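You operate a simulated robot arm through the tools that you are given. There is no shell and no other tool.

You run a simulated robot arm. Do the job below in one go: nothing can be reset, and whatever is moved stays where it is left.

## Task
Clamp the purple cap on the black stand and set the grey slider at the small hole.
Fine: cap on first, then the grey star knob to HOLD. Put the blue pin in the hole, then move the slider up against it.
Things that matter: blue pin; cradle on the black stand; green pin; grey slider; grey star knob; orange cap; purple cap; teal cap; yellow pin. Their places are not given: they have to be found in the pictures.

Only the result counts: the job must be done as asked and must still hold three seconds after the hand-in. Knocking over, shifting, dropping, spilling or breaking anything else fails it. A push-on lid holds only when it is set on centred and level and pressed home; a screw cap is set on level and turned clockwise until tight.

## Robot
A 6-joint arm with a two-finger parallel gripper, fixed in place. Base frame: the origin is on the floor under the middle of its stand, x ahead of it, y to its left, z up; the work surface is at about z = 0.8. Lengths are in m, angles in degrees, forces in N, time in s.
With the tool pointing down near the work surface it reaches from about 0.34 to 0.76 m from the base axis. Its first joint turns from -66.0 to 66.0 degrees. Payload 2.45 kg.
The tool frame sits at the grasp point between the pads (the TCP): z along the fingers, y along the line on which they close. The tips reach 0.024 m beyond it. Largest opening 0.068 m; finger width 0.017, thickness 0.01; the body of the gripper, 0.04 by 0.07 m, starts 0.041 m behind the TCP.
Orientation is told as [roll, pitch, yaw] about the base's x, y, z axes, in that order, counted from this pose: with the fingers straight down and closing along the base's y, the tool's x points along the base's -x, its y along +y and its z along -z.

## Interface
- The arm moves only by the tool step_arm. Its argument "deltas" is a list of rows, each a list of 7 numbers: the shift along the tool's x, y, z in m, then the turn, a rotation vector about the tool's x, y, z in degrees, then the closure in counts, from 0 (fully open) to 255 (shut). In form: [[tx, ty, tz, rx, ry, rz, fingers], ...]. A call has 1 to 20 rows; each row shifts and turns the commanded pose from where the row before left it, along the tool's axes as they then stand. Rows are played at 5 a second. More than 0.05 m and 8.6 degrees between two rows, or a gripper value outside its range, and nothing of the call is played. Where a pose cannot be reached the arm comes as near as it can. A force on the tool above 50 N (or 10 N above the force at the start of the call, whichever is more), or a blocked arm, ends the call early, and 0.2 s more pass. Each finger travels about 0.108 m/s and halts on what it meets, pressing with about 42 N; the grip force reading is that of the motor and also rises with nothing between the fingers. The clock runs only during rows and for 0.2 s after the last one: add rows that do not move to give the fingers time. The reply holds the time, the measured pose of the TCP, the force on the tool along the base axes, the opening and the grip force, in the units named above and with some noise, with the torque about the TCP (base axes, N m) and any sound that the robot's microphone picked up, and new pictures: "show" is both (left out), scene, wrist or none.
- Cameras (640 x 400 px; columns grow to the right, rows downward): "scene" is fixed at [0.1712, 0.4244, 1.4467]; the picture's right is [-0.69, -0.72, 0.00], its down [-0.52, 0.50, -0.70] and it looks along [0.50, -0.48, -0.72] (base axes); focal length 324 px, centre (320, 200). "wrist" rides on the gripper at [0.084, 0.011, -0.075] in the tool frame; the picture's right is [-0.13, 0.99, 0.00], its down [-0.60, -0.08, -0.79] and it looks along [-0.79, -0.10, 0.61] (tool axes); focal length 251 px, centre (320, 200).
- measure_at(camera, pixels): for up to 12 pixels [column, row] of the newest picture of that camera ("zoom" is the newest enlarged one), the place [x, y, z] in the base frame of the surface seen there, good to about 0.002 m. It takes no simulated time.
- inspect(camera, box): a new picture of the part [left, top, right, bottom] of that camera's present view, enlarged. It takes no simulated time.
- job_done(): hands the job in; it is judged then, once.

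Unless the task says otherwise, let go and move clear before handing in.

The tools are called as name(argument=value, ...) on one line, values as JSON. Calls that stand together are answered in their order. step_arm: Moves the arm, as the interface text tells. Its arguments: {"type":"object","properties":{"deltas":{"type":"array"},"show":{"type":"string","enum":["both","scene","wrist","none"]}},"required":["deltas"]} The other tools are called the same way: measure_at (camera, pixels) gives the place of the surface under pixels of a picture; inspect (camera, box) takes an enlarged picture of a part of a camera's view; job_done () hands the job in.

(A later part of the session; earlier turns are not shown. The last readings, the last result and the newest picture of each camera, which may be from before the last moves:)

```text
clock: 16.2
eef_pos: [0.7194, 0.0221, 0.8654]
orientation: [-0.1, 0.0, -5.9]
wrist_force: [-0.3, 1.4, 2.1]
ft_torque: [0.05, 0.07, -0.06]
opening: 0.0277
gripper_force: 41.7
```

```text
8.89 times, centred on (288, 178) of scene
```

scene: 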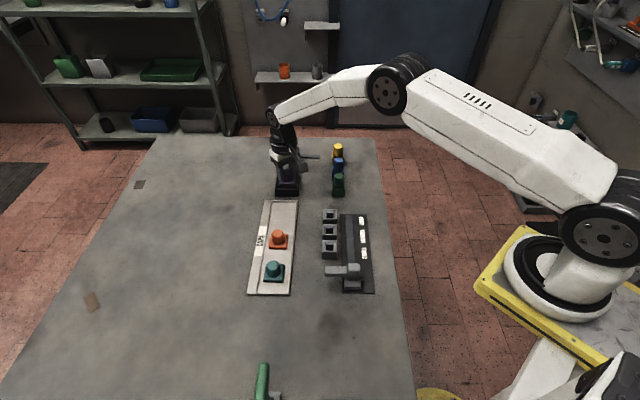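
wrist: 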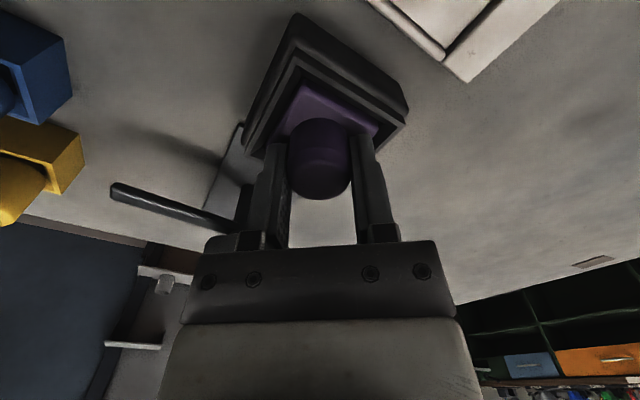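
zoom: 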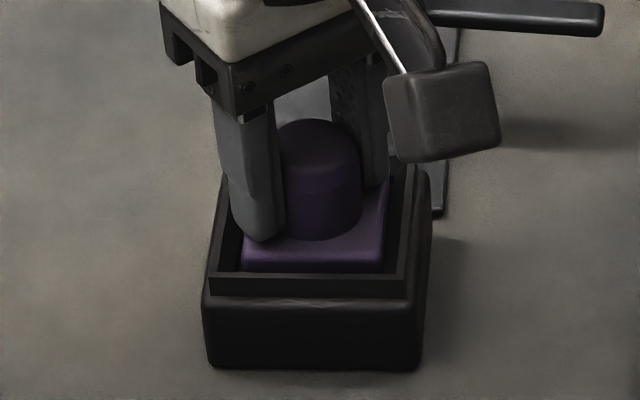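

Force is now only 2 N at z≈0.865, lower than before: the cap has slid past the chamfer. I'll press gently down until it bottoms.

step_arm(deltas=[[0, 0, 0.0007, 0, 0, 0, 255], [0, 0, 0.0007, 0, 0, 0, 255], [0, 0, 0.0007, 0, 0, 0, 255], [0, 0, 0, 0, 0, 0, 255]])

inspect(camera="scene", box=[264, 155, 312, 200])

inspect(camera="wrist", box=[235, 0, 415, 150])

```text
clock: 17.2
eef_pos: [0.7201, 0.0224, 0.8654]
orientation: [0.0, -0.2, -5.8]
wrist_force: [-1.5, 0.5, 18.7]
ft_torque: [0.09, 0.56, -0.01]
opening: 0.0275
gripper_force: 41.7
```

scene: 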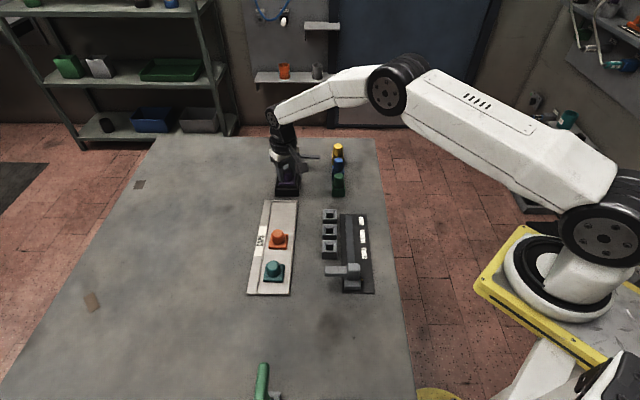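
wrist: 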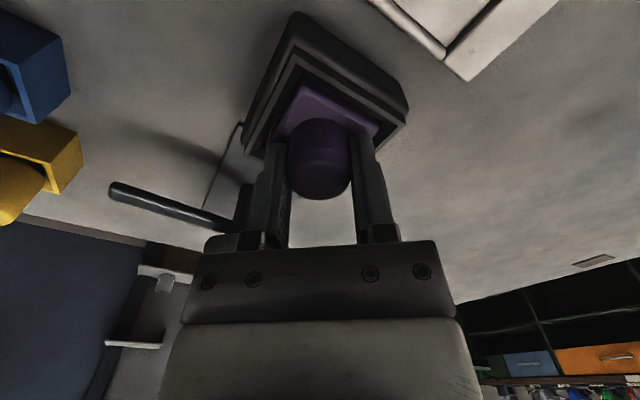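

```text
8.89 times, centred on (288, 178) of scene
```

zoom: 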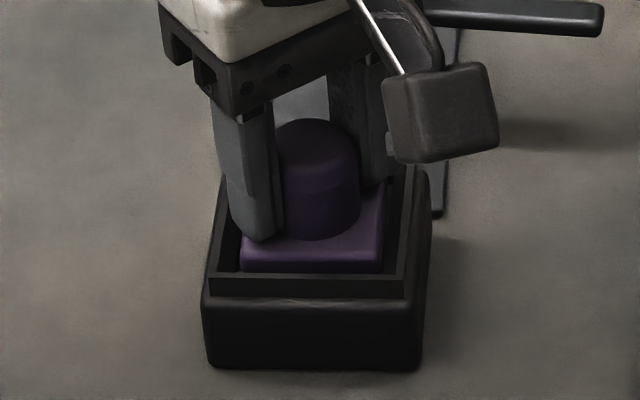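

```text
2.67 times, centred on (325, 75) of wrist
```

zoom: 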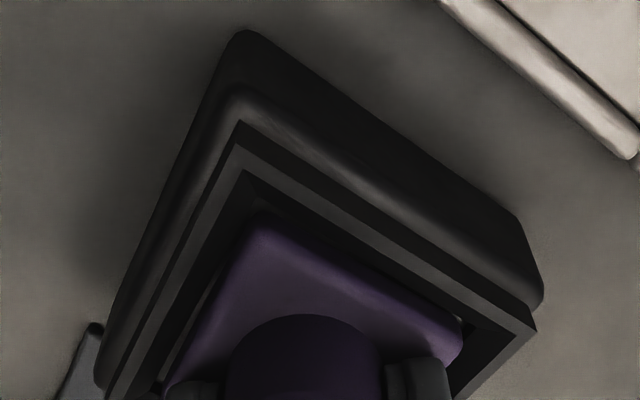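

The 18.7 N push reacts at the near corner (torque 0.56 N·m about y), so the cap is essentially on the floor with slight tilt. I'll ease 1 mm, open the fingers so it settles flat, and look.

step_arm(deltas=[[0, 0, -0.002, 0, 0, 0, 255], [0, 0, 0, 0, 0, 0, 140], [0, 0, 0, 0, 0, 0, 90], [0, 0, 0, 0, 0, 0, 90], [0, 0, -0.02, 0, 0, 0, 60], [0, 0, -0.03, 0, 0, 0, 60], [0, 0, -0.03, 0, 0, 0, 60], [0, 0, 0, 0, 0, 0, 60]])

inspect(camera="scene", box=[264, 155, 312, 200])

inspect(camera="wrist", box=[235, 0, 415, 150])

```text
clock: 19.0
eef_pos: [0.7186, 0.0211, 0.9456]
orientation: [0.0, 0.0, -5.8]
wrist_force: [-1.0, -0.4, -0.2]
ft_torque: [-0.01, -0.02, 0.03]
opening: 0.052
gripper_force: 0.0
```

scene: 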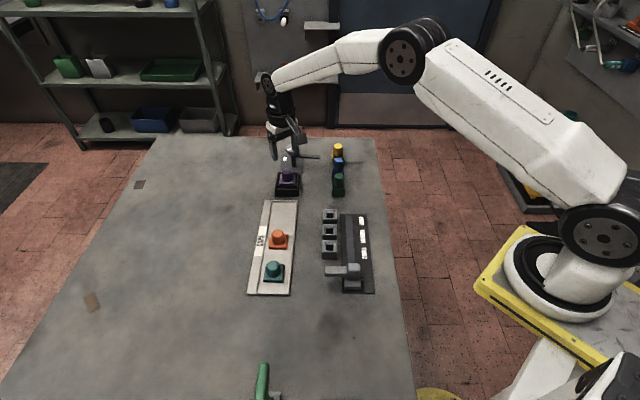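
wrist: 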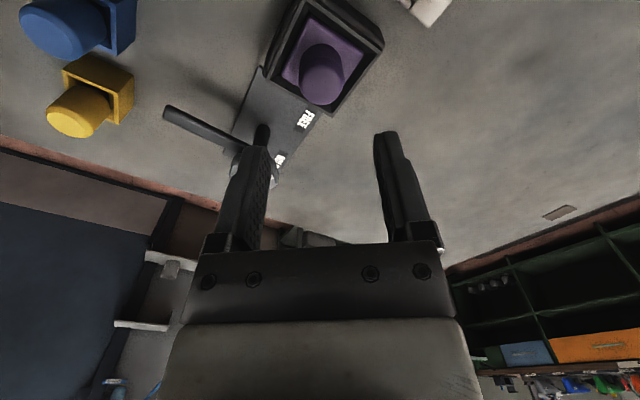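

```text
8.89 times, centred on (288, 178) of scene
```

zoom: 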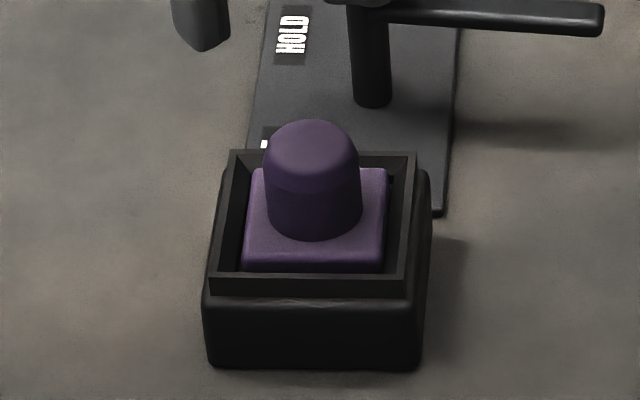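

```text
2.67 times, centred on (325, 75) of wrist
```

zoom: 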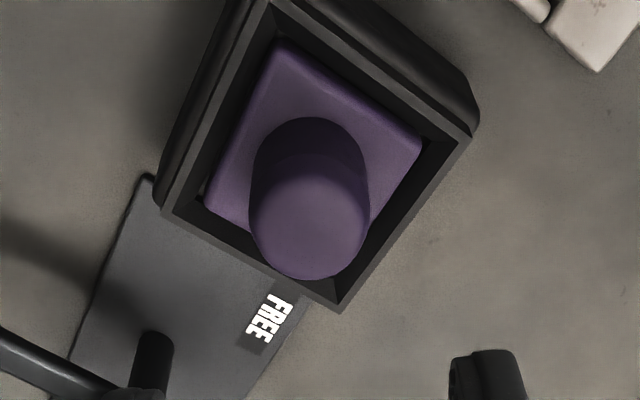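

The cap sits inside the cradle rim in both views. I'll measure the flange corner heights to see whether it is level and home.

measure_at(camera="zoom", pixels=[[278, 55], [410, 150], [215, 195], [245, 130], [350, 95], [240, 215], [310, 230], [280, 250], [265, 15], [460, 135], [170, 205], [335, 300]])

inspect(camera="scene", box=[264, 155, 312, 200])

```text
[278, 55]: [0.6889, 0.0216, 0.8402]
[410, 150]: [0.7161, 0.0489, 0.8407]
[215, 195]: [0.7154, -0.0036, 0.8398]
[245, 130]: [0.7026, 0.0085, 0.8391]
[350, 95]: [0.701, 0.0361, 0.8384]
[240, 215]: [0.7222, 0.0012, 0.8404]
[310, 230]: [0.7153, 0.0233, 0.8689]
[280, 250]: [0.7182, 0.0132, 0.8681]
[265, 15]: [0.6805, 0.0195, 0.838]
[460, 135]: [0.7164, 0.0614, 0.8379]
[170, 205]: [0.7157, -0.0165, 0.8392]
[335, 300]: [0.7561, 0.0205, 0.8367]
```

```text
8.89 times, centred on (288, 178) of scene
```

zoom: 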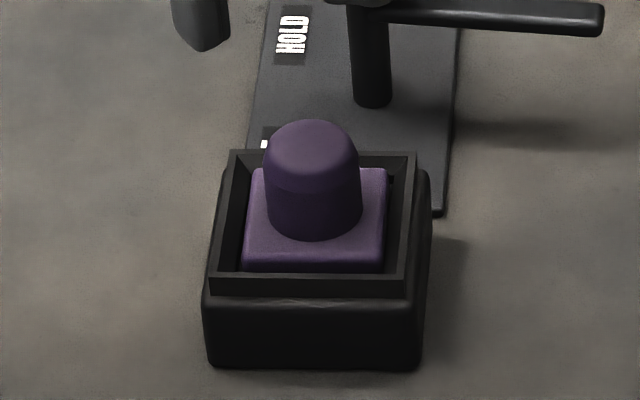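

Flange corners read 0.8391–0.8407 all round, so it is level; I'll close the fingers and press on the dome's centre with about 25 N to be sure it is home.

step_arm(deltas=[[0, 0, 0, 0, 0, 0, 255], [0, 0, 0.02, 0, 0, 0, 255], [0, 0, 0.02, 0, 0, 0, 255], [0, 0, 0.01, 0, 0, 0, 255], [0, 0, 0.002, 0, 0, 0, 255], [0, 0, 0.001, 0, 0, 0, 255], [0, 0, 0.001, 0, 0, 0, 255], [0, 0, 0.001, 0, 0, 0, 255], [0, 0, 0.001, 0, 0, 0, 255]], show="wrist")

```text
clock: 21.0
eef_pos: [0.72, 0.0226, 0.8919]
orientation: [0.2, -0.3, -5.9]
wrist_force: [-6.3, 0.3, 23.5]
ft_torque: [0.01, 0.22, 0.0]
opening: 0.0001
gripper_force: 23.0
```

wrist: 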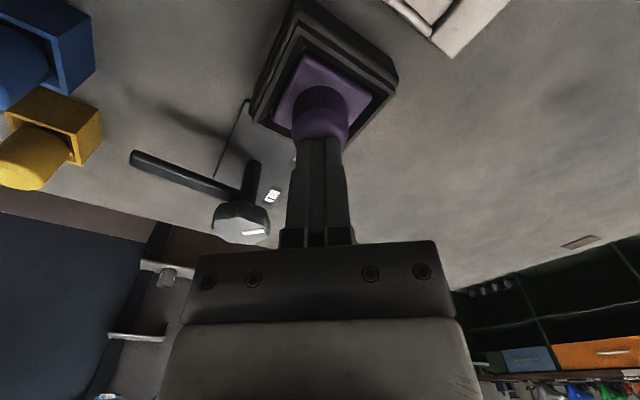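

23.5 N on the dome with no further travel: the cap is home. I'll rise clear and look at the knob.

step_arm(deltas=[[0, 0, -0.02, 0, 0, 0, 255], [0, 0, -0.03, 0, 0, 0, 255], [0.02, 0.02, -0.03, 0, 0, 0, 255], [0.02, 0.02, -0.03, 0, 0, 0, 100], [0.02, 0.02, 0, 0, 0, 0, 60], [0, 0, 0, 0, 0, 0, 60]])

inspect(camera="scene", box=[268, 140, 324, 190])

inspect(camera="wrist", box=[180, 60, 400, 220])

```text
clock: 22.4
eef_pos: [0.6649, 0.0881, 0.9999]
orientation: [0.0, 0.0, -5.8]
wrist_force: [0.4, 0.1, -0.4]
ft_torque: [-0.01, 0.03, 0.03]
opening: 0.052
gripper_force: 0.0
```

scene: 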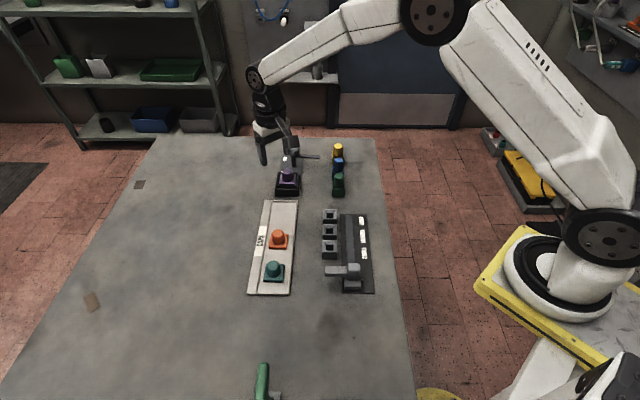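
wrist: 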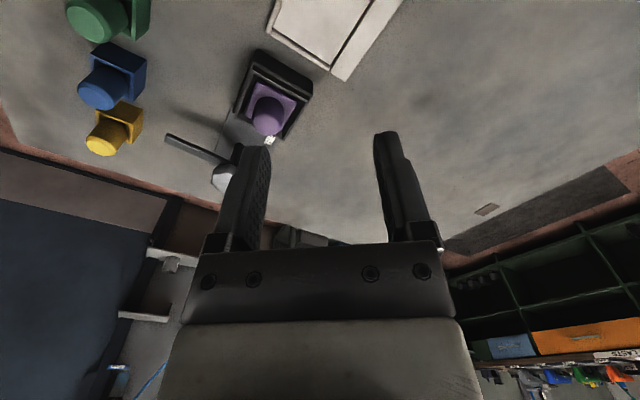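

```text
8.00 times, centred on (296, 165) of scene
```

zoom: 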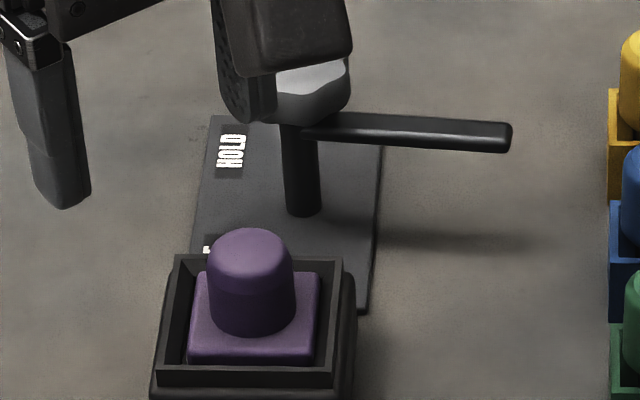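

```text
2.50 times, centred on (290, 140) of wrist
```

zoom: 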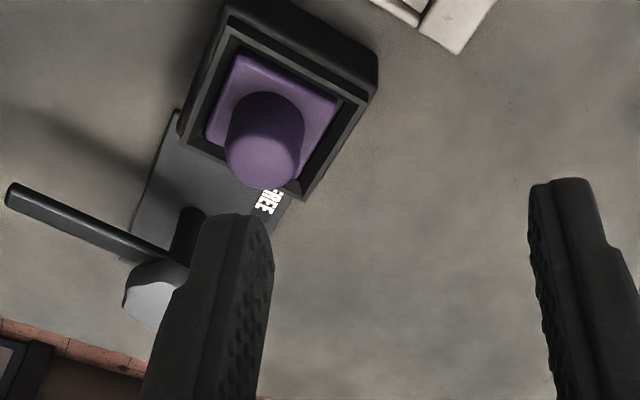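

The knob axis works out near (0.783,−0.053) from earlier readings, a radius of 0.785 m, so I need to test the reach. I'll move above it at z≈0.96 with open fingers.

step_arm(deltas=[[-0.0263, -0.0257, 0.006, 0, 0, 0, 0], [-0.0263, -0.0257, 0.006, 0, 0, 0, 0], [-0.0263, -0.0257, 0.006, 0, 0, 0, 0], [-0.0263, -0.0257, 0.006, 0, 0, 0, 0], [-0.0263, -0.0257, 0.006, 0, 0, 0, 0], [0, 0, 0, 0, 0, 0, 0], [0, 0, 0, 0, 0, 0, 0]])

```text
clock: 24.0
eef_pos: [0.7696, -0.0535, 0.9688]
orientation: [0.0, -0.1, -5.9]
wrist_force: [1.1, -0.2, 0.6]
ft_torque: [0.01, 0.01, -0.01]
opening: 0.0681
gripper_force: 0.0
out of reach, approached as far as the arm can: row 5
```

scene: 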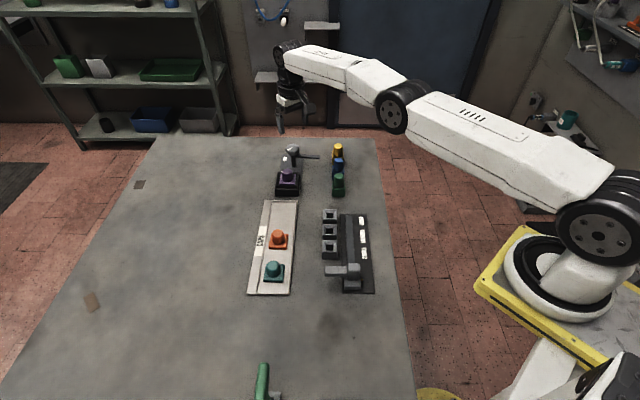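
wrist: 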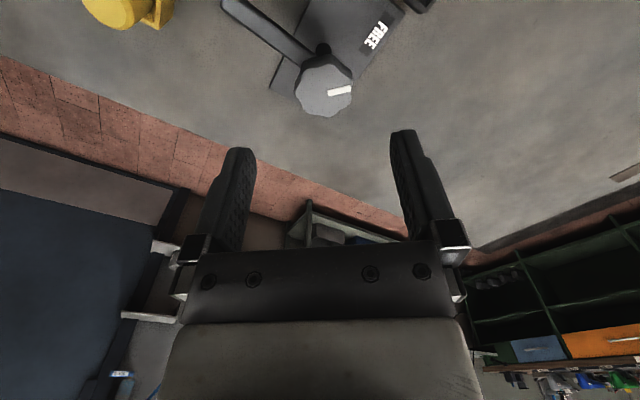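

Vertical reach ends near radius 0.772 m, short of the knob axis; but the clamp bar (tip near (0.727,−0.101)) is inside reach. The white mark points at FREE (≈90° in base) and HOLD is a quarter-turn clockwise, so I can swing the bar with the fingers as a fork. First I'll measure the bar and knob precisely.

inspect(camera="scene", box=[276, 140, 326, 172])

```text
12.50 times, centred on (301, 156) of scene
```

zoom: 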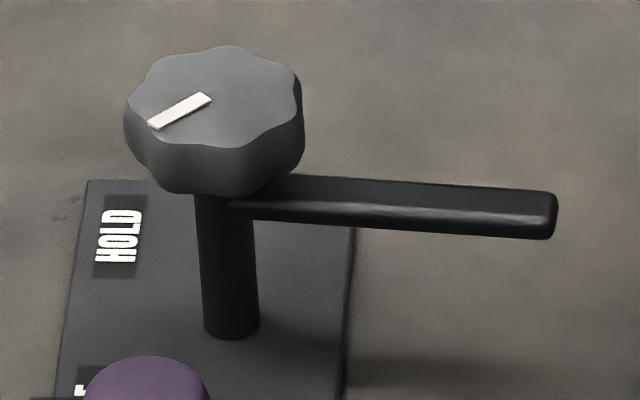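

measure_at(camera="zoom", pixels=[[215, 95], [150, 95], [290, 95], [225, 52], [205, 140], [545, 203], [545, 228], [420, 197], [420, 222], [320, 188], [320, 210], [230, 300]])

measure_at(camera="zoom", pixels=[[545, 192], [420, 186], [320, 178], [545, 236], [180, 170], [200, 180], [130, 120], [300, 130], [120, 235], [552, 215], [230, 330], [260, 185]])

```text
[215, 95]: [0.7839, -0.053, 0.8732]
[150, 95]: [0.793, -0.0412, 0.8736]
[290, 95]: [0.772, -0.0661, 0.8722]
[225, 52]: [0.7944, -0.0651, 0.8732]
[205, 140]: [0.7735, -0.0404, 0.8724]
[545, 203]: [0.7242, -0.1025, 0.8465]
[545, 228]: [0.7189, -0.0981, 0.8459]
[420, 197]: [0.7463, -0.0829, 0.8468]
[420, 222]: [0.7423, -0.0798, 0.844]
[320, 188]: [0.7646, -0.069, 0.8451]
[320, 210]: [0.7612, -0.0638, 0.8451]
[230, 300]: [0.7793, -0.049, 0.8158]
```

```text
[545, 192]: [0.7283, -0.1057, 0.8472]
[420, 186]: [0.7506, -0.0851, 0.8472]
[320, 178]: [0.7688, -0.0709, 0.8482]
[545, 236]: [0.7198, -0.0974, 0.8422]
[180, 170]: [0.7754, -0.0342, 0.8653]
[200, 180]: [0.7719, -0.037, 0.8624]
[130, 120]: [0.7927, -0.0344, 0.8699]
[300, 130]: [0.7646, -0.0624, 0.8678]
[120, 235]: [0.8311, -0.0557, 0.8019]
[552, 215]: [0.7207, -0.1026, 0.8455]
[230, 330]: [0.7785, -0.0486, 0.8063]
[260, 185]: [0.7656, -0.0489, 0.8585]
```

The bar sits at about 220° from the knob axis (0.7835,−0.053), 77 mm long, z 0.838–0.847, about 11 mm wide; HOLD should bring it to about 130°, over the cap flange. I'll back inside reach and turn the tool to yaw +40 so the fingers can straddle the bar.

step_arm(deltas=[[0.0208, -0.0172, 0, 0, 0, 0, 0], [0.0208, -0.0172, 0, 0, 0, 0, 0], [0, 0, 0, 0, 0, -7.65, 0], [0, 0, 0, 0, 0, -7.65, 0], [0, 0, 0, 0, 0, -7.65, 0], [0, 0, 0, 0, 0, -7.65, 0], [0, 0, 0, 0, 0, -7.65, 0], [0, 0, 0, 0, 0, -7.65, 0], [0, 0, 0, 0, 0, 0, 0], [0, 0, 0, 0, 0, 0, 0]])

```text
clock: 26.2
eef_pos: [0.7257, -0.0835, 0.9687]
orientation: [-0.1, -0.1, 40.2]
wrist_force: [-0.2, -0.5, -0.4]
ft_torque: [0.02, 0.01, -0.01]
opening: 0.0681
gripper_force: 0.1
```

scene: 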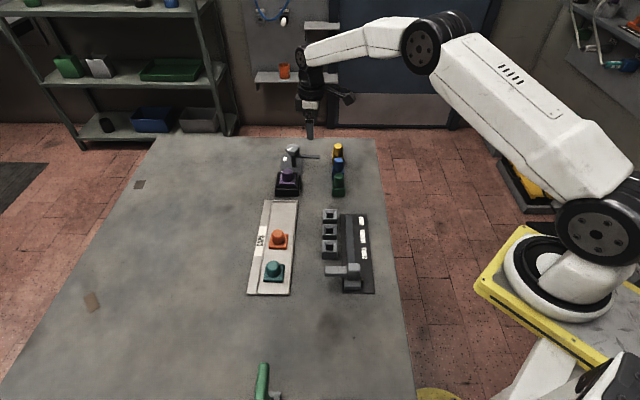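
wrist: 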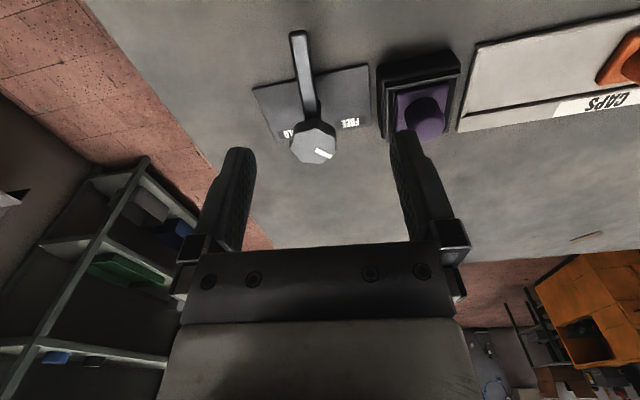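

The bar appears parallel to the tool's x axis and 14 mm to the left of the TCP line (column 301 vs 320), matching my estimate. I'll shift over it and descend with the fingers open on either side.

step_arm(deltas=[[-0.006, -0.007, 0, 0, 0, 0, 0], [-0.006, -0.007, 0, 0, 0, 0, 0], [0, 0, 0.03, 0, 0, 0, 0], [0, 0, 0.03, 0, 0, 0, 0], [0, 0, 0.025, 0, 0, 0, 0], [0, 0, 0.015, 0, 0, 0, 0], [0, 0, 0.01, 0, 0, 0, 0], [0, 0, 0, 0, 0, 0, 0], [0, 0, 0, 0, 0, 0, 0]])

inspect(camera="wrist", box=[220, 60, 440, 220])

inspect(camera="scene", box=[268, 130, 332, 180])

```text
clock: 28.2
eef_pos: [0.7444, -0.0861, 0.8591]
orientation: [-0.1, 0.0, 40.0]
wrist_force: [0.6, -0.2, -0.4]
ft_torque: [0.01, 0.01, 0.01]
opening: 0.068
gripper_force: 0.0
```

scene: 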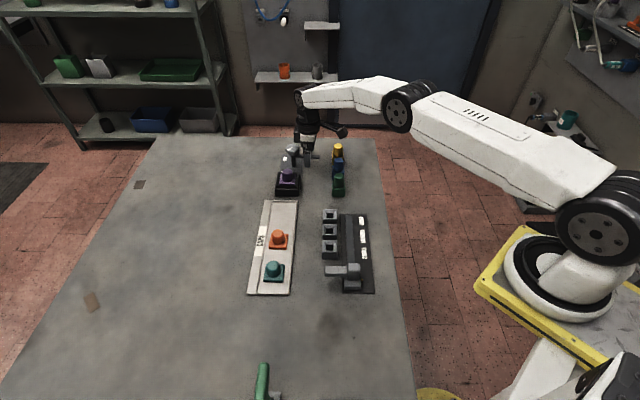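
wrist: 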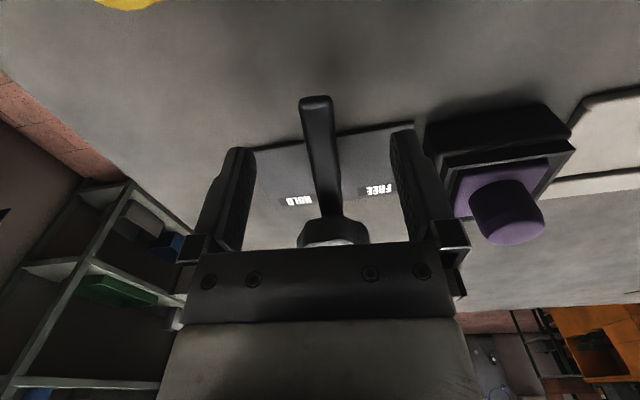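

```text
2.50 times, centred on (330, 140) of wrist
```

zoom: 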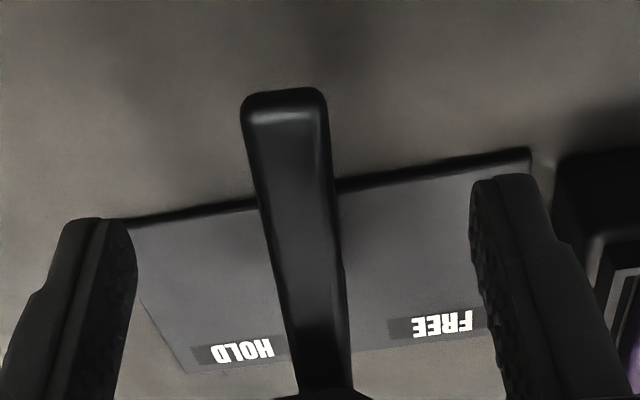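

```text
8.00 times, centred on (300, 155) of scene
```

zoom: 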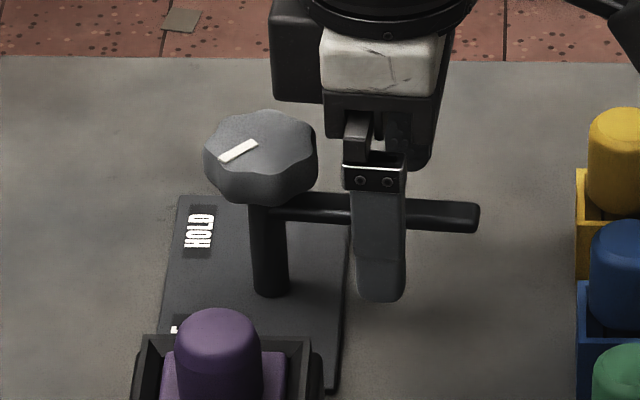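

The bar lies centred between the fingers (wrist zoom column ≈303→323) with tips below it. I'll narrow the fork to about 15 mm and swing the first half of the clockwise arc.

step_arm(deltas=[[0, 0, 0, 0, 0, 0, 150], [0, 0, 0, 0, 0, 0, 199], [0, 0, 0, 0, 0, 0, 199], [-0.00016, 0.00404, 0, 0, 0, 4.5, 199], [-0.00016, 0.00404, 0, 0, 0, 4.5, 199], [-0.00016, 0.00404, 0, 0, 0, 4.5, 199], [-0.00016, 0.00404, 0, 0, 0, 4.5, 199], [0, 0, 0, 0, 0, 0, 199]])

inspect(camera="scene", box=[268, 130, 332, 180])

inspect(camera="wrist", box=[220, 60, 440, 220])

```text
clock: 30.0
eef_pos: [0.7351, -0.07, 0.8591]
orientation: [0.0, 0.0, 22.0]
wrist_force: [-1.0, 0.5, -0.3]
ft_torque: [0.01, -0.01, 0.02]
opening: 0.0151
gripper_force: 0.1
```

scene: 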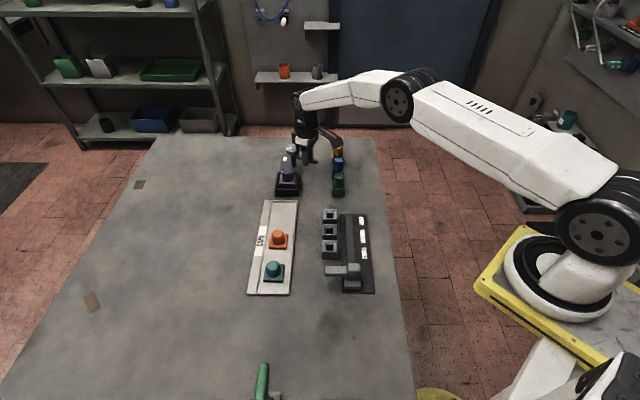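
wrist: 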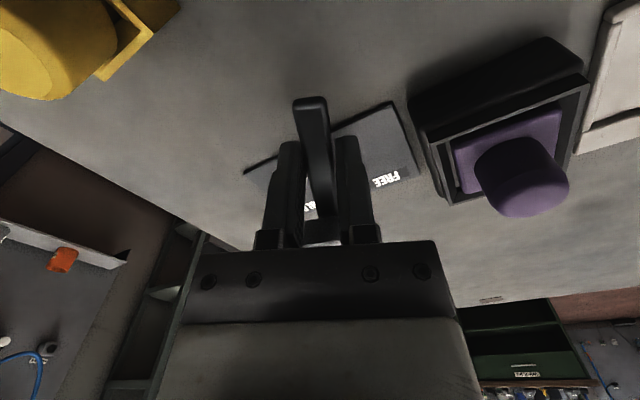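

```text
8.00 times, centred on (300, 155) of scene
```

zoom: 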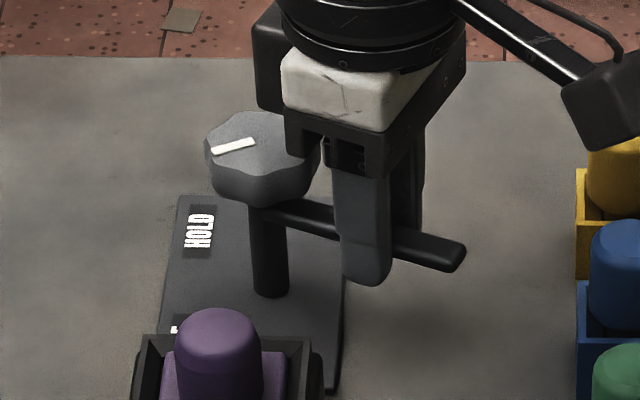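

```text
2.50 times, centred on (330, 140) of wrist
```

zoom: 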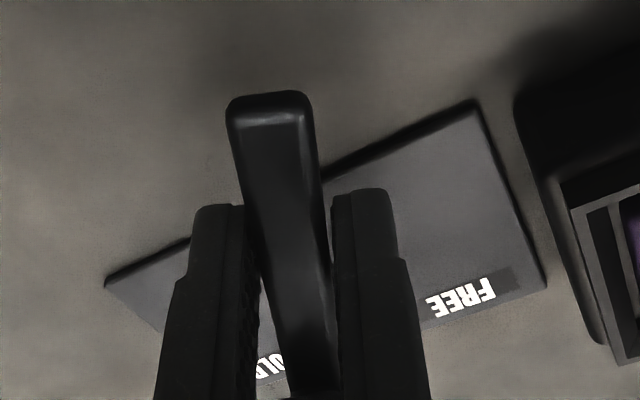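

The bar and the white mark turned together with almost no force. I'll continue the arc by another 54°.

step_arm(deltas=[[-0.00016, 0.00404, 0, 0, 0, 4.5, 199], [-0.00016, 0.00404, 0, 0, 0, 4.5, 199], [-0.00016, 0.00404, 0, 0, 0, 4.5, 199], [-0.00016, 0.00404, 0, 0, 0, 4.5, 199], [-0.00016, 0.00404, 0, 0, 0, 4.5, 199], [-0.00016, 0.00404, 0, 0, 0, 4.5, 199], [-0.00016, 0.00404, 0, 0, 0, 4.5, 199], [-0.00016, 0.00404, 0, 0, 0, 4.5, 199], [-0.00016, 0.00404, 0, 0, 0, 4.5, 199], [-0.00016, 0.00404, 0, 0, 0, 4.5, 199], [-0.00016, 0.00404, 0, 0, 0, 4.5, 199], [0, 0, 0, 0, 0, 0, 199]])

inspect(camera="scene", box=[260, 140, 324, 200])

inspect(camera="wrist", box=[220, 60, 440, 220])

```text
clock: 32.6
eef_pos: [0.7394, -0.0281, 0.8583]
orientation: [0.0, 0.0, -27.7]
wrist_force: [-1.3, -0.6, 0.0]
ft_torque: [-0.01, 0.01, 0.01]
opening: 0.0155
gripper_force: 0.1
```

scene: 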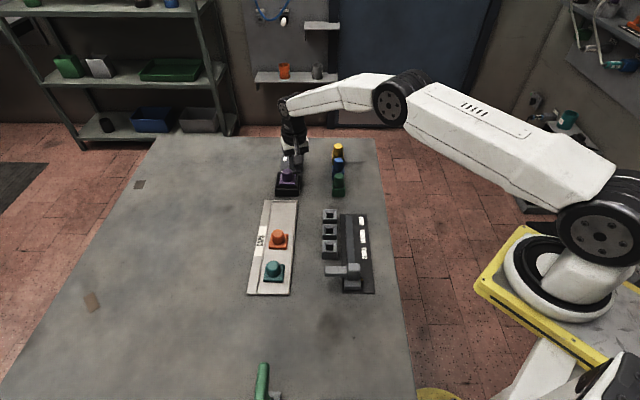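
wrist: 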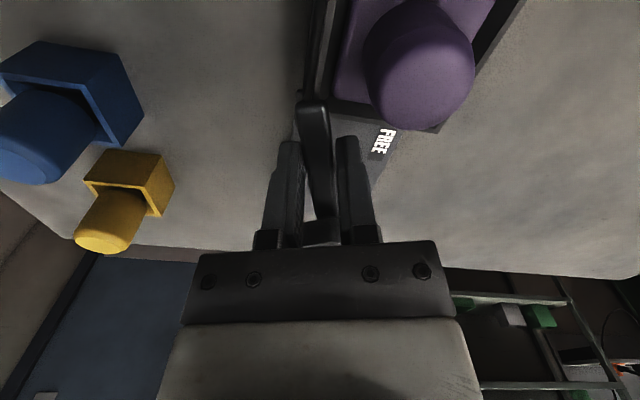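

```text
6.67 times, centred on (292, 170) of scene
```

zoom: 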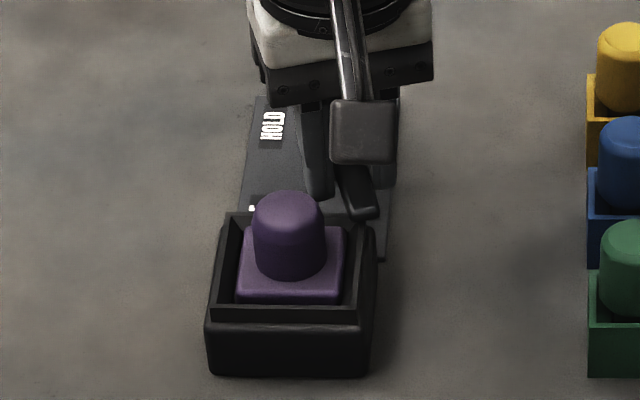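

```text
2.50 times, centred on (330, 140) of wrist
```

zoom: 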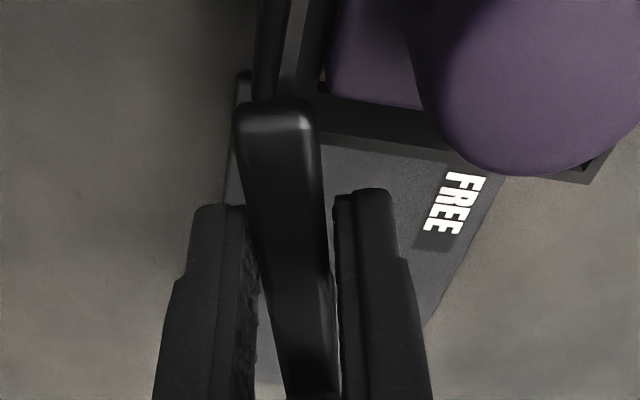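

The bar is now entering over the cradle's corner (yaw −27.7, no force). I'll continue in 3° steps, watching the force for the clamp engaging.

step_arm(deltas=[[-7e-05, 0.0027, 0, 0, 0, 3, 199], [-7e-05, 0.0027, 0, 0, 0, 3, 199], [-7e-05, 0.0027, 0, 0, 0, 3, 199], [-7e-05, 0.0027, 0, 0, 0, 3, 199], [-7e-05, 0.0027, 0, 0, 0, 3, 199], [0, 0, 0, 0, 0, 0, 199]])

inspect(camera="scene", box=[260, 140, 324, 200])

inspect(camera="wrist", box=[220, 60, 440, 220])

```text
clock: 34.0
eef_pos: [0.7469, -0.0171, 0.8589]
orientation: [0.1, 0.0, -42.5]
wrist_force: [0.4, -0.6, 0.2]
ft_torque: [-0.06, -0.01, -0.04]
opening: 0.0157
gripper_force: 0.3
```

scene: 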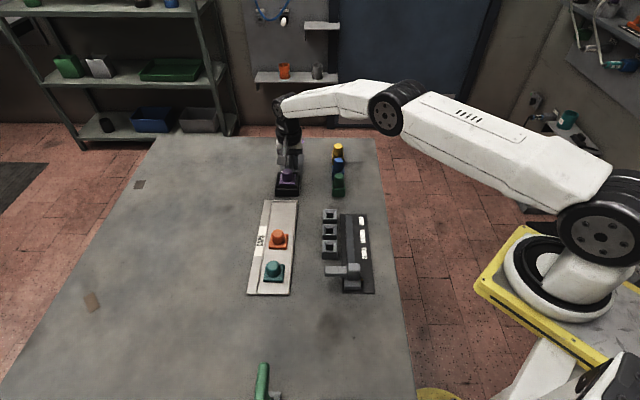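
wrist: 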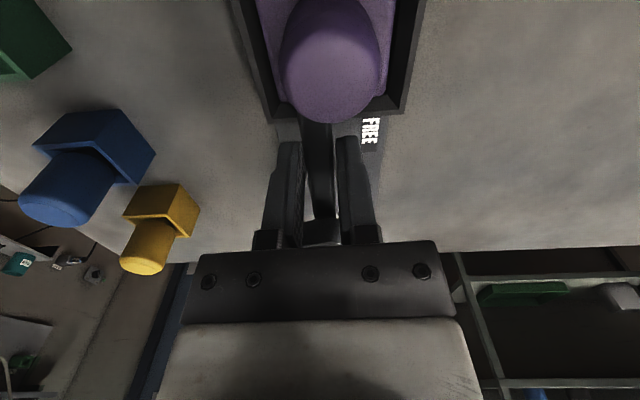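

```text
6.67 times, centred on (292, 170) of scene
```

zoom: 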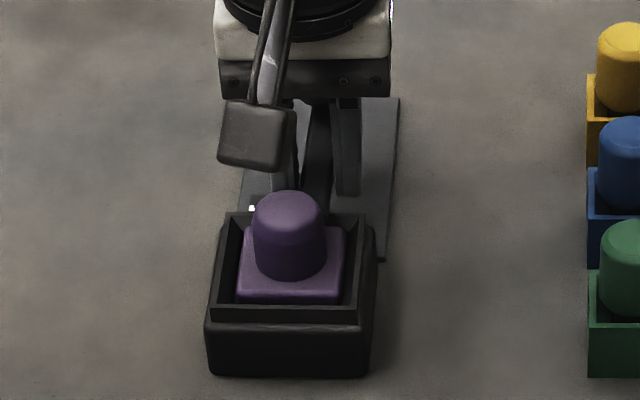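

```text
2.50 times, centred on (330, 140) of wrist
```

zoom: 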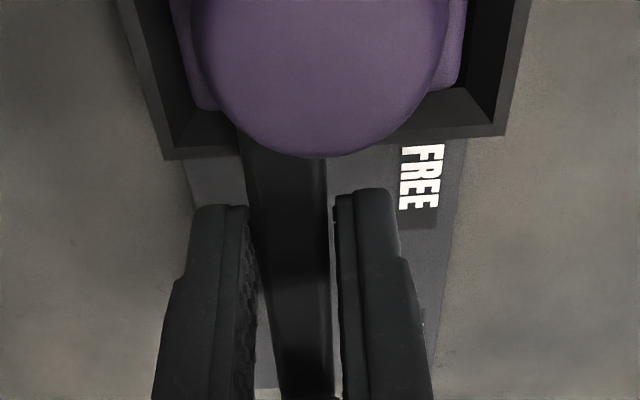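

The bar has passed over the rim onto the cap flange side, still without force. I'll continue in 2° steps to reach the HOLD stop.

step_arm(deltas=[[-3e-05, 0.0018, 0, 0, 0, 2, 199], [-3e-05, 0.0018, 0, 0, 0, 2, 199], [-3e-05, 0.0018, 0, 0, 0, 2, 199], [-3e-05, 0.0018, 0, 0, 0, 2, 199], [0, 0, 0, 0, 0, 0, 199]])

inspect(camera="scene", box=[260, 140, 324, 200])

inspect(camera="wrist", box=[220, 60, 440, 220])

```text
clock: 35.2
eef_pos: [0.7515, -0.0133, 0.8588]
orientation: [0.0, 0.1, -50.5]
wrist_force: [-2.6, -3.7, -1.4]
ft_torque: [-0.04, 0.03, 0.03]
opening: 0.0187
gripper_force: 2.4
```

scene: 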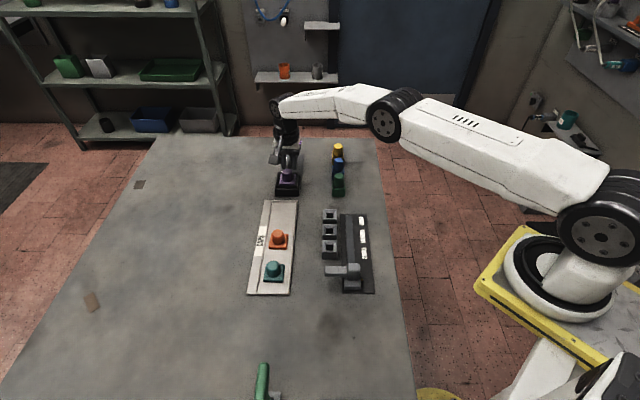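
wrist: 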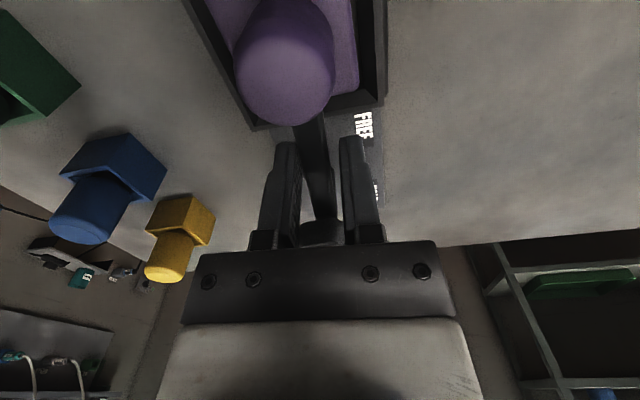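

```text
6.67 times, centred on (292, 170) of scene
```

zoom: 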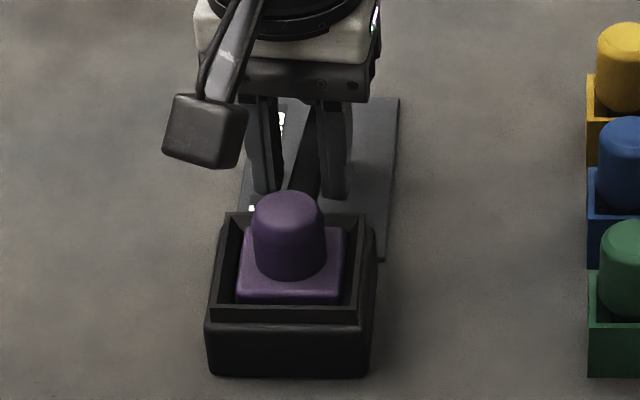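

```text
2.50 times, centred on (330, 140) of wrist
```

zoom: 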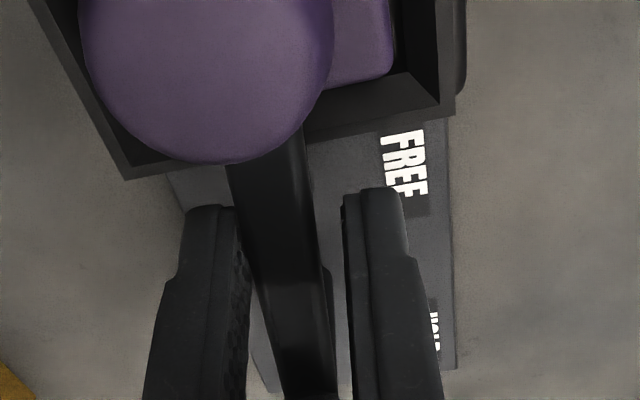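

The bar now resists: the fork was pushed open from 15.7 to 18.7 mm. I'll open, rise and look at the white mark against HOLD before deciding whether it needs a firmer push.

step_arm(deltas=[[0, 0, 0, 0, 0, 0, 120], [0, 0, 0, 0, 0, 0, 60], [0, 0, -0.03, 0, 0, 0, 60], [0, 0, -0.04, 0, 0, 0, 60], [0.03, 0, -0.03, 0, 0, 0, 60], [0.04, 0, 0, 0, 0, 0, 60], [0.04, 0, 0, 0, 0, 0, 60], [0, 0, 0, 0, 0, 0, 60]])

inspect(camera="scene", box=[260, 140, 324, 200])

inspect(camera="wrist", box=[220, 40, 440, 220])

```text
clock: 37.0
eef_pos: [0.6825, 0.0729, 0.9604]
orientation: [0.0, -0.1, -50.5]
wrist_force: [-0.1, -0.6, 0.1]
ft_torque: [-0.03, -0.01, -0.03]
opening: 0.0517
gripper_force: 0.1
```

scene: 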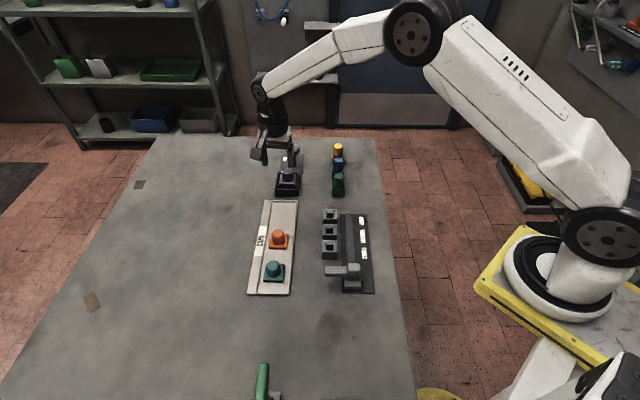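
wrist: 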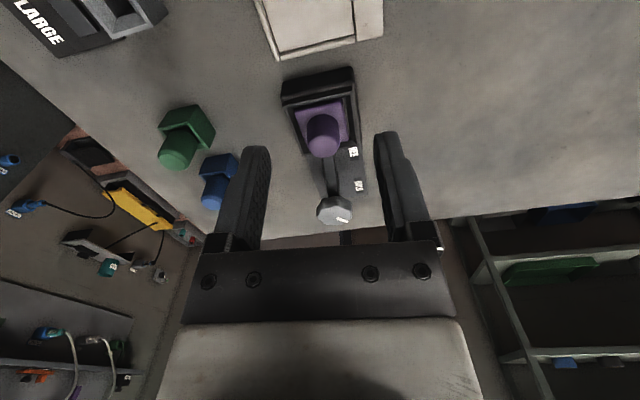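

```text
6.67 times, centred on (292, 170) of scene
```

zoom: 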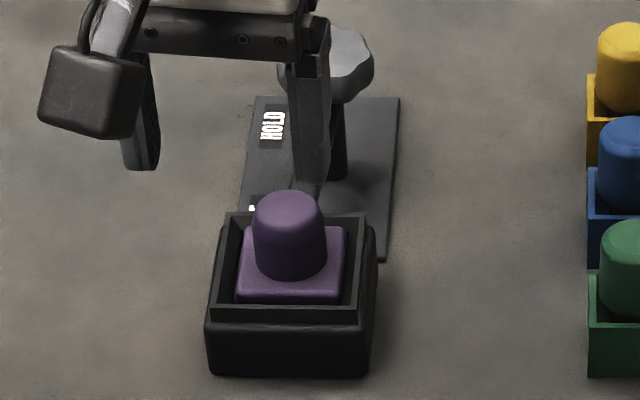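

```text
2.22 times, centred on (330, 130) of wrist
```

zoom: 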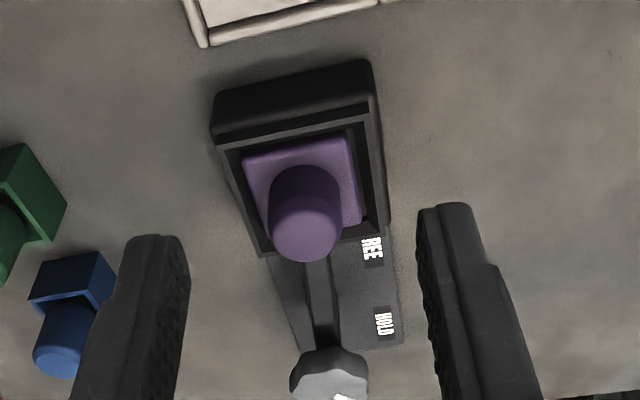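

The view of the mark is blocked by my own finger, so I'll move off towards the pins (above (0.62,−0.10), z≈1.0), which clears the scene camera's line to the knob.

step_arm(deltas=[[-0.01876, -0.03166, -0.008, 0, 0, 0, 0], [-0.01876, -0.03166, -0.008, 0, 0, 0, 0], [-0.01876, -0.03166, -0.008, 0, 0, 0, 0], [-0.01876, -0.03166, -0.008, 0, 0, 0, 0], [-0.01876, -0.03166, -0.008, 0, 0, 0, 0], [0, 0, 0, 0, 0, -5, 0], [0, 0, 0, 0, 0, 0, 0]])

inspect(camera="scene", box=[264, 140, 320, 196])

inspect(camera="wrist", box=[220, 40, 440, 220])

```text
clock: 38.6
eef_pos: [0.6192, -0.1007, 0.9985]
orientation: [0.1, -0.1, -45.5]
wrist_force: [0.6, 0.3, 0.1]
ft_torque: [-0.01, 0.01, -0.01]
opening: 0.068
gripper_force: 0.1
```

scene: 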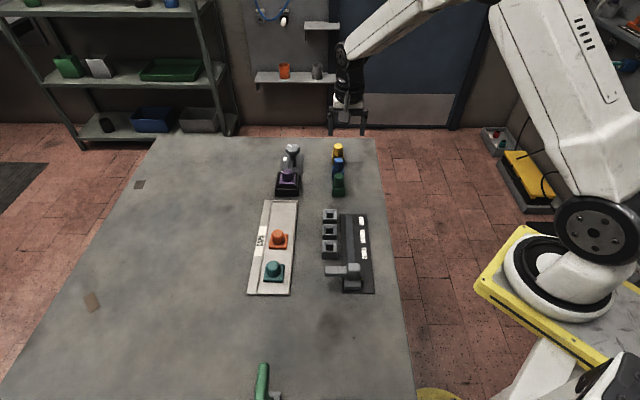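
wrist: 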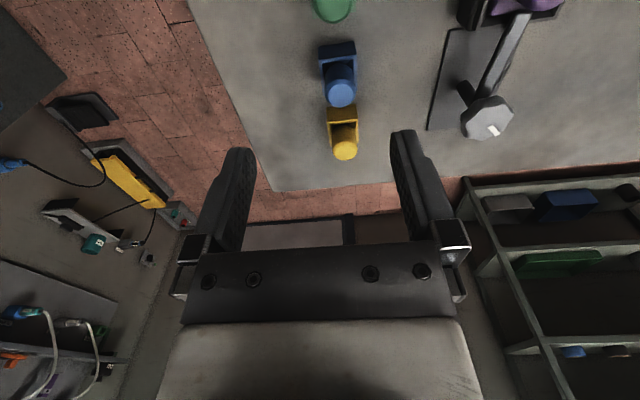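

```text
7.14 times, centred on (292, 168) of scene
```

zoom: 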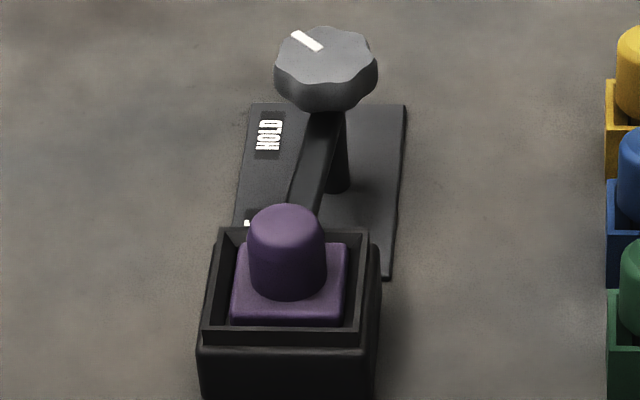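

```text
2.22 times, centred on (330, 130) of wrist
```

zoom: 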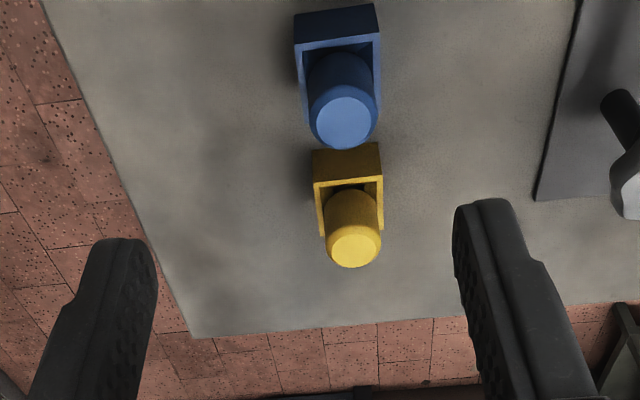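

The white mark now points up-left towards HOLD. I'll zoom in and measure the mark, bar and HOLD label to judge the exact angle.

inspect(camera="scene", box=[274, 138, 314, 178])

```text
10.00 times, centred on (294, 158) of scene
```

zoom: 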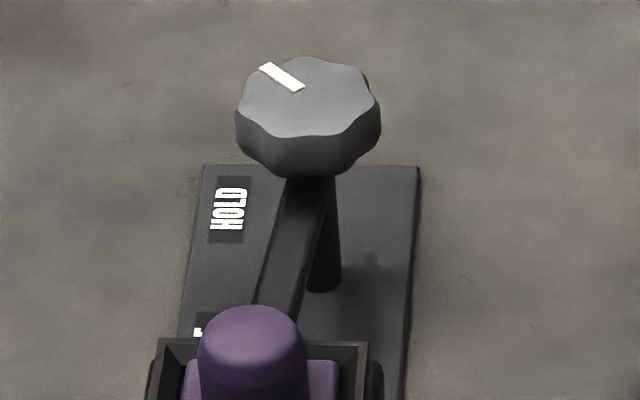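

measure_at(camera="zoom", pixels=[[265, 67], [302, 89], [308, 97], [229, 209], [290, 195], [325, 195], [262, 295], [298, 295], [280, 270], [310, 58], [300, 133], [375, 100]])

measure_at(camera="zoom", pixels=[[240, 95], [205, 170], [415, 172], [410, 380], [182, 330], [268, 280], [308, 280], [300, 220], [280, 225], [318, 225], [197, 332], [212, 318]])

```text
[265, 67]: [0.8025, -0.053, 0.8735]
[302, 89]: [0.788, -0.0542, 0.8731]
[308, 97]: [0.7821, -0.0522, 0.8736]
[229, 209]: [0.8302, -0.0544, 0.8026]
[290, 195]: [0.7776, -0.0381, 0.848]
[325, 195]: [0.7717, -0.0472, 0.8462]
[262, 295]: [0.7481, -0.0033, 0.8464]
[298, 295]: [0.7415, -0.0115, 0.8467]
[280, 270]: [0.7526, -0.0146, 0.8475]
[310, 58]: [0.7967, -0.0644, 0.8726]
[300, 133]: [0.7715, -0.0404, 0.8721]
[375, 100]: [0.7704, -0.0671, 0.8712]
```

```text
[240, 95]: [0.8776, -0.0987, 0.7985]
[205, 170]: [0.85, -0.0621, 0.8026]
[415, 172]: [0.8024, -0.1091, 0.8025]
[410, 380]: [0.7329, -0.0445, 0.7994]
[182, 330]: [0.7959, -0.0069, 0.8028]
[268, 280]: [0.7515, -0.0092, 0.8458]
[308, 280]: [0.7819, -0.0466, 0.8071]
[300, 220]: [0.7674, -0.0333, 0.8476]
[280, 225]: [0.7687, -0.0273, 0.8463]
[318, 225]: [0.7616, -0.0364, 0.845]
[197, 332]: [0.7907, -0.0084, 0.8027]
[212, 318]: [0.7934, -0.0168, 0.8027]
```

The bar now points at 130° (turned ~90°), the mark at 0° against the HOLD label at about −1.7°. To be certain it is against its stop, I'll nudge the bar from its far side with closed fingers under force control; first moving above that side.

step_arm(deltas=[[-0.007, 0.0332, 0.0071, 0, 0, 0, 255], [-0.007, 0.0332, 0.0071, 0, 0, 0, 255], [-0.007, 0.0332, 0.0071, 0, 0, 0, 255], [-0.007, 0.0332, 0.0071, 0, 0, 0, 255], [0, 0, 0, 0, 0, 4.5, 255], [0, 0, 0, 0, 0, 0, 255], [0, 0, 0, 0, 0, 0, 255]])

inspect(camera="wrist", box=[220, 0, 440, 160])

```text
clock: 40.2
eef_pos: [0.7343, -0.0252, 0.9705]
orientation: [0.1, 0.0, -50.0]
wrist_force: [-0.2, 0.4, 0.1]
ft_torque: [0.01, -0.01, -0.01]
opening: 0.0
gripper_force: 23.7
```

scene: 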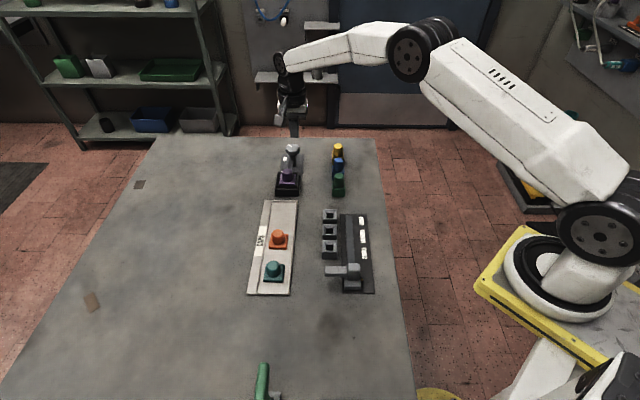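
wrist: 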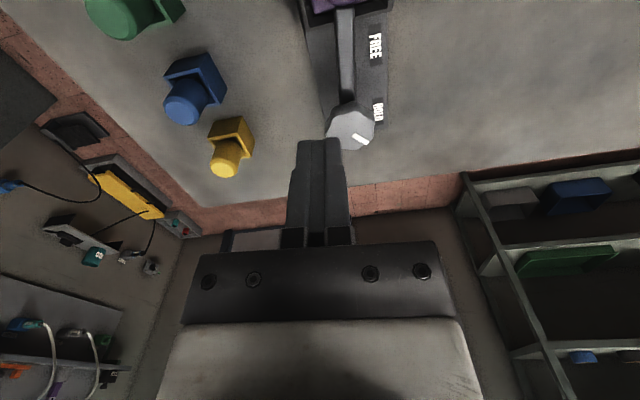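

```text
2.50 times, centred on (330, 80) of wrist
```

zoom: 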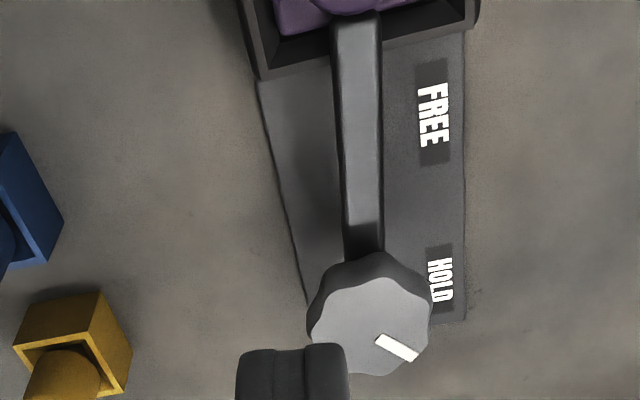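

measure_at(camera="zoom", pixels=[[380, 340], [414, 357], [370, 315], [440, 280], [432, 115], [357, 30], [358, 120], [362, 210], [312, 320], [425, 310], [370, 260], [372, 370]])

```text
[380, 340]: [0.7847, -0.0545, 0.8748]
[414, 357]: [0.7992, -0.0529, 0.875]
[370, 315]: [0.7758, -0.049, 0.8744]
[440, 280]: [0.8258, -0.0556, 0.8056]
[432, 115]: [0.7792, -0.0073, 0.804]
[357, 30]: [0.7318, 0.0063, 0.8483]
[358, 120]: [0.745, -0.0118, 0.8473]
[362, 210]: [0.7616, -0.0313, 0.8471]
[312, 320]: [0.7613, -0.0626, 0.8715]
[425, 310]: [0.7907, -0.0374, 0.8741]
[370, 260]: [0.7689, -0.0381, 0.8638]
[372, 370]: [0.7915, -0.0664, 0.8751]
```

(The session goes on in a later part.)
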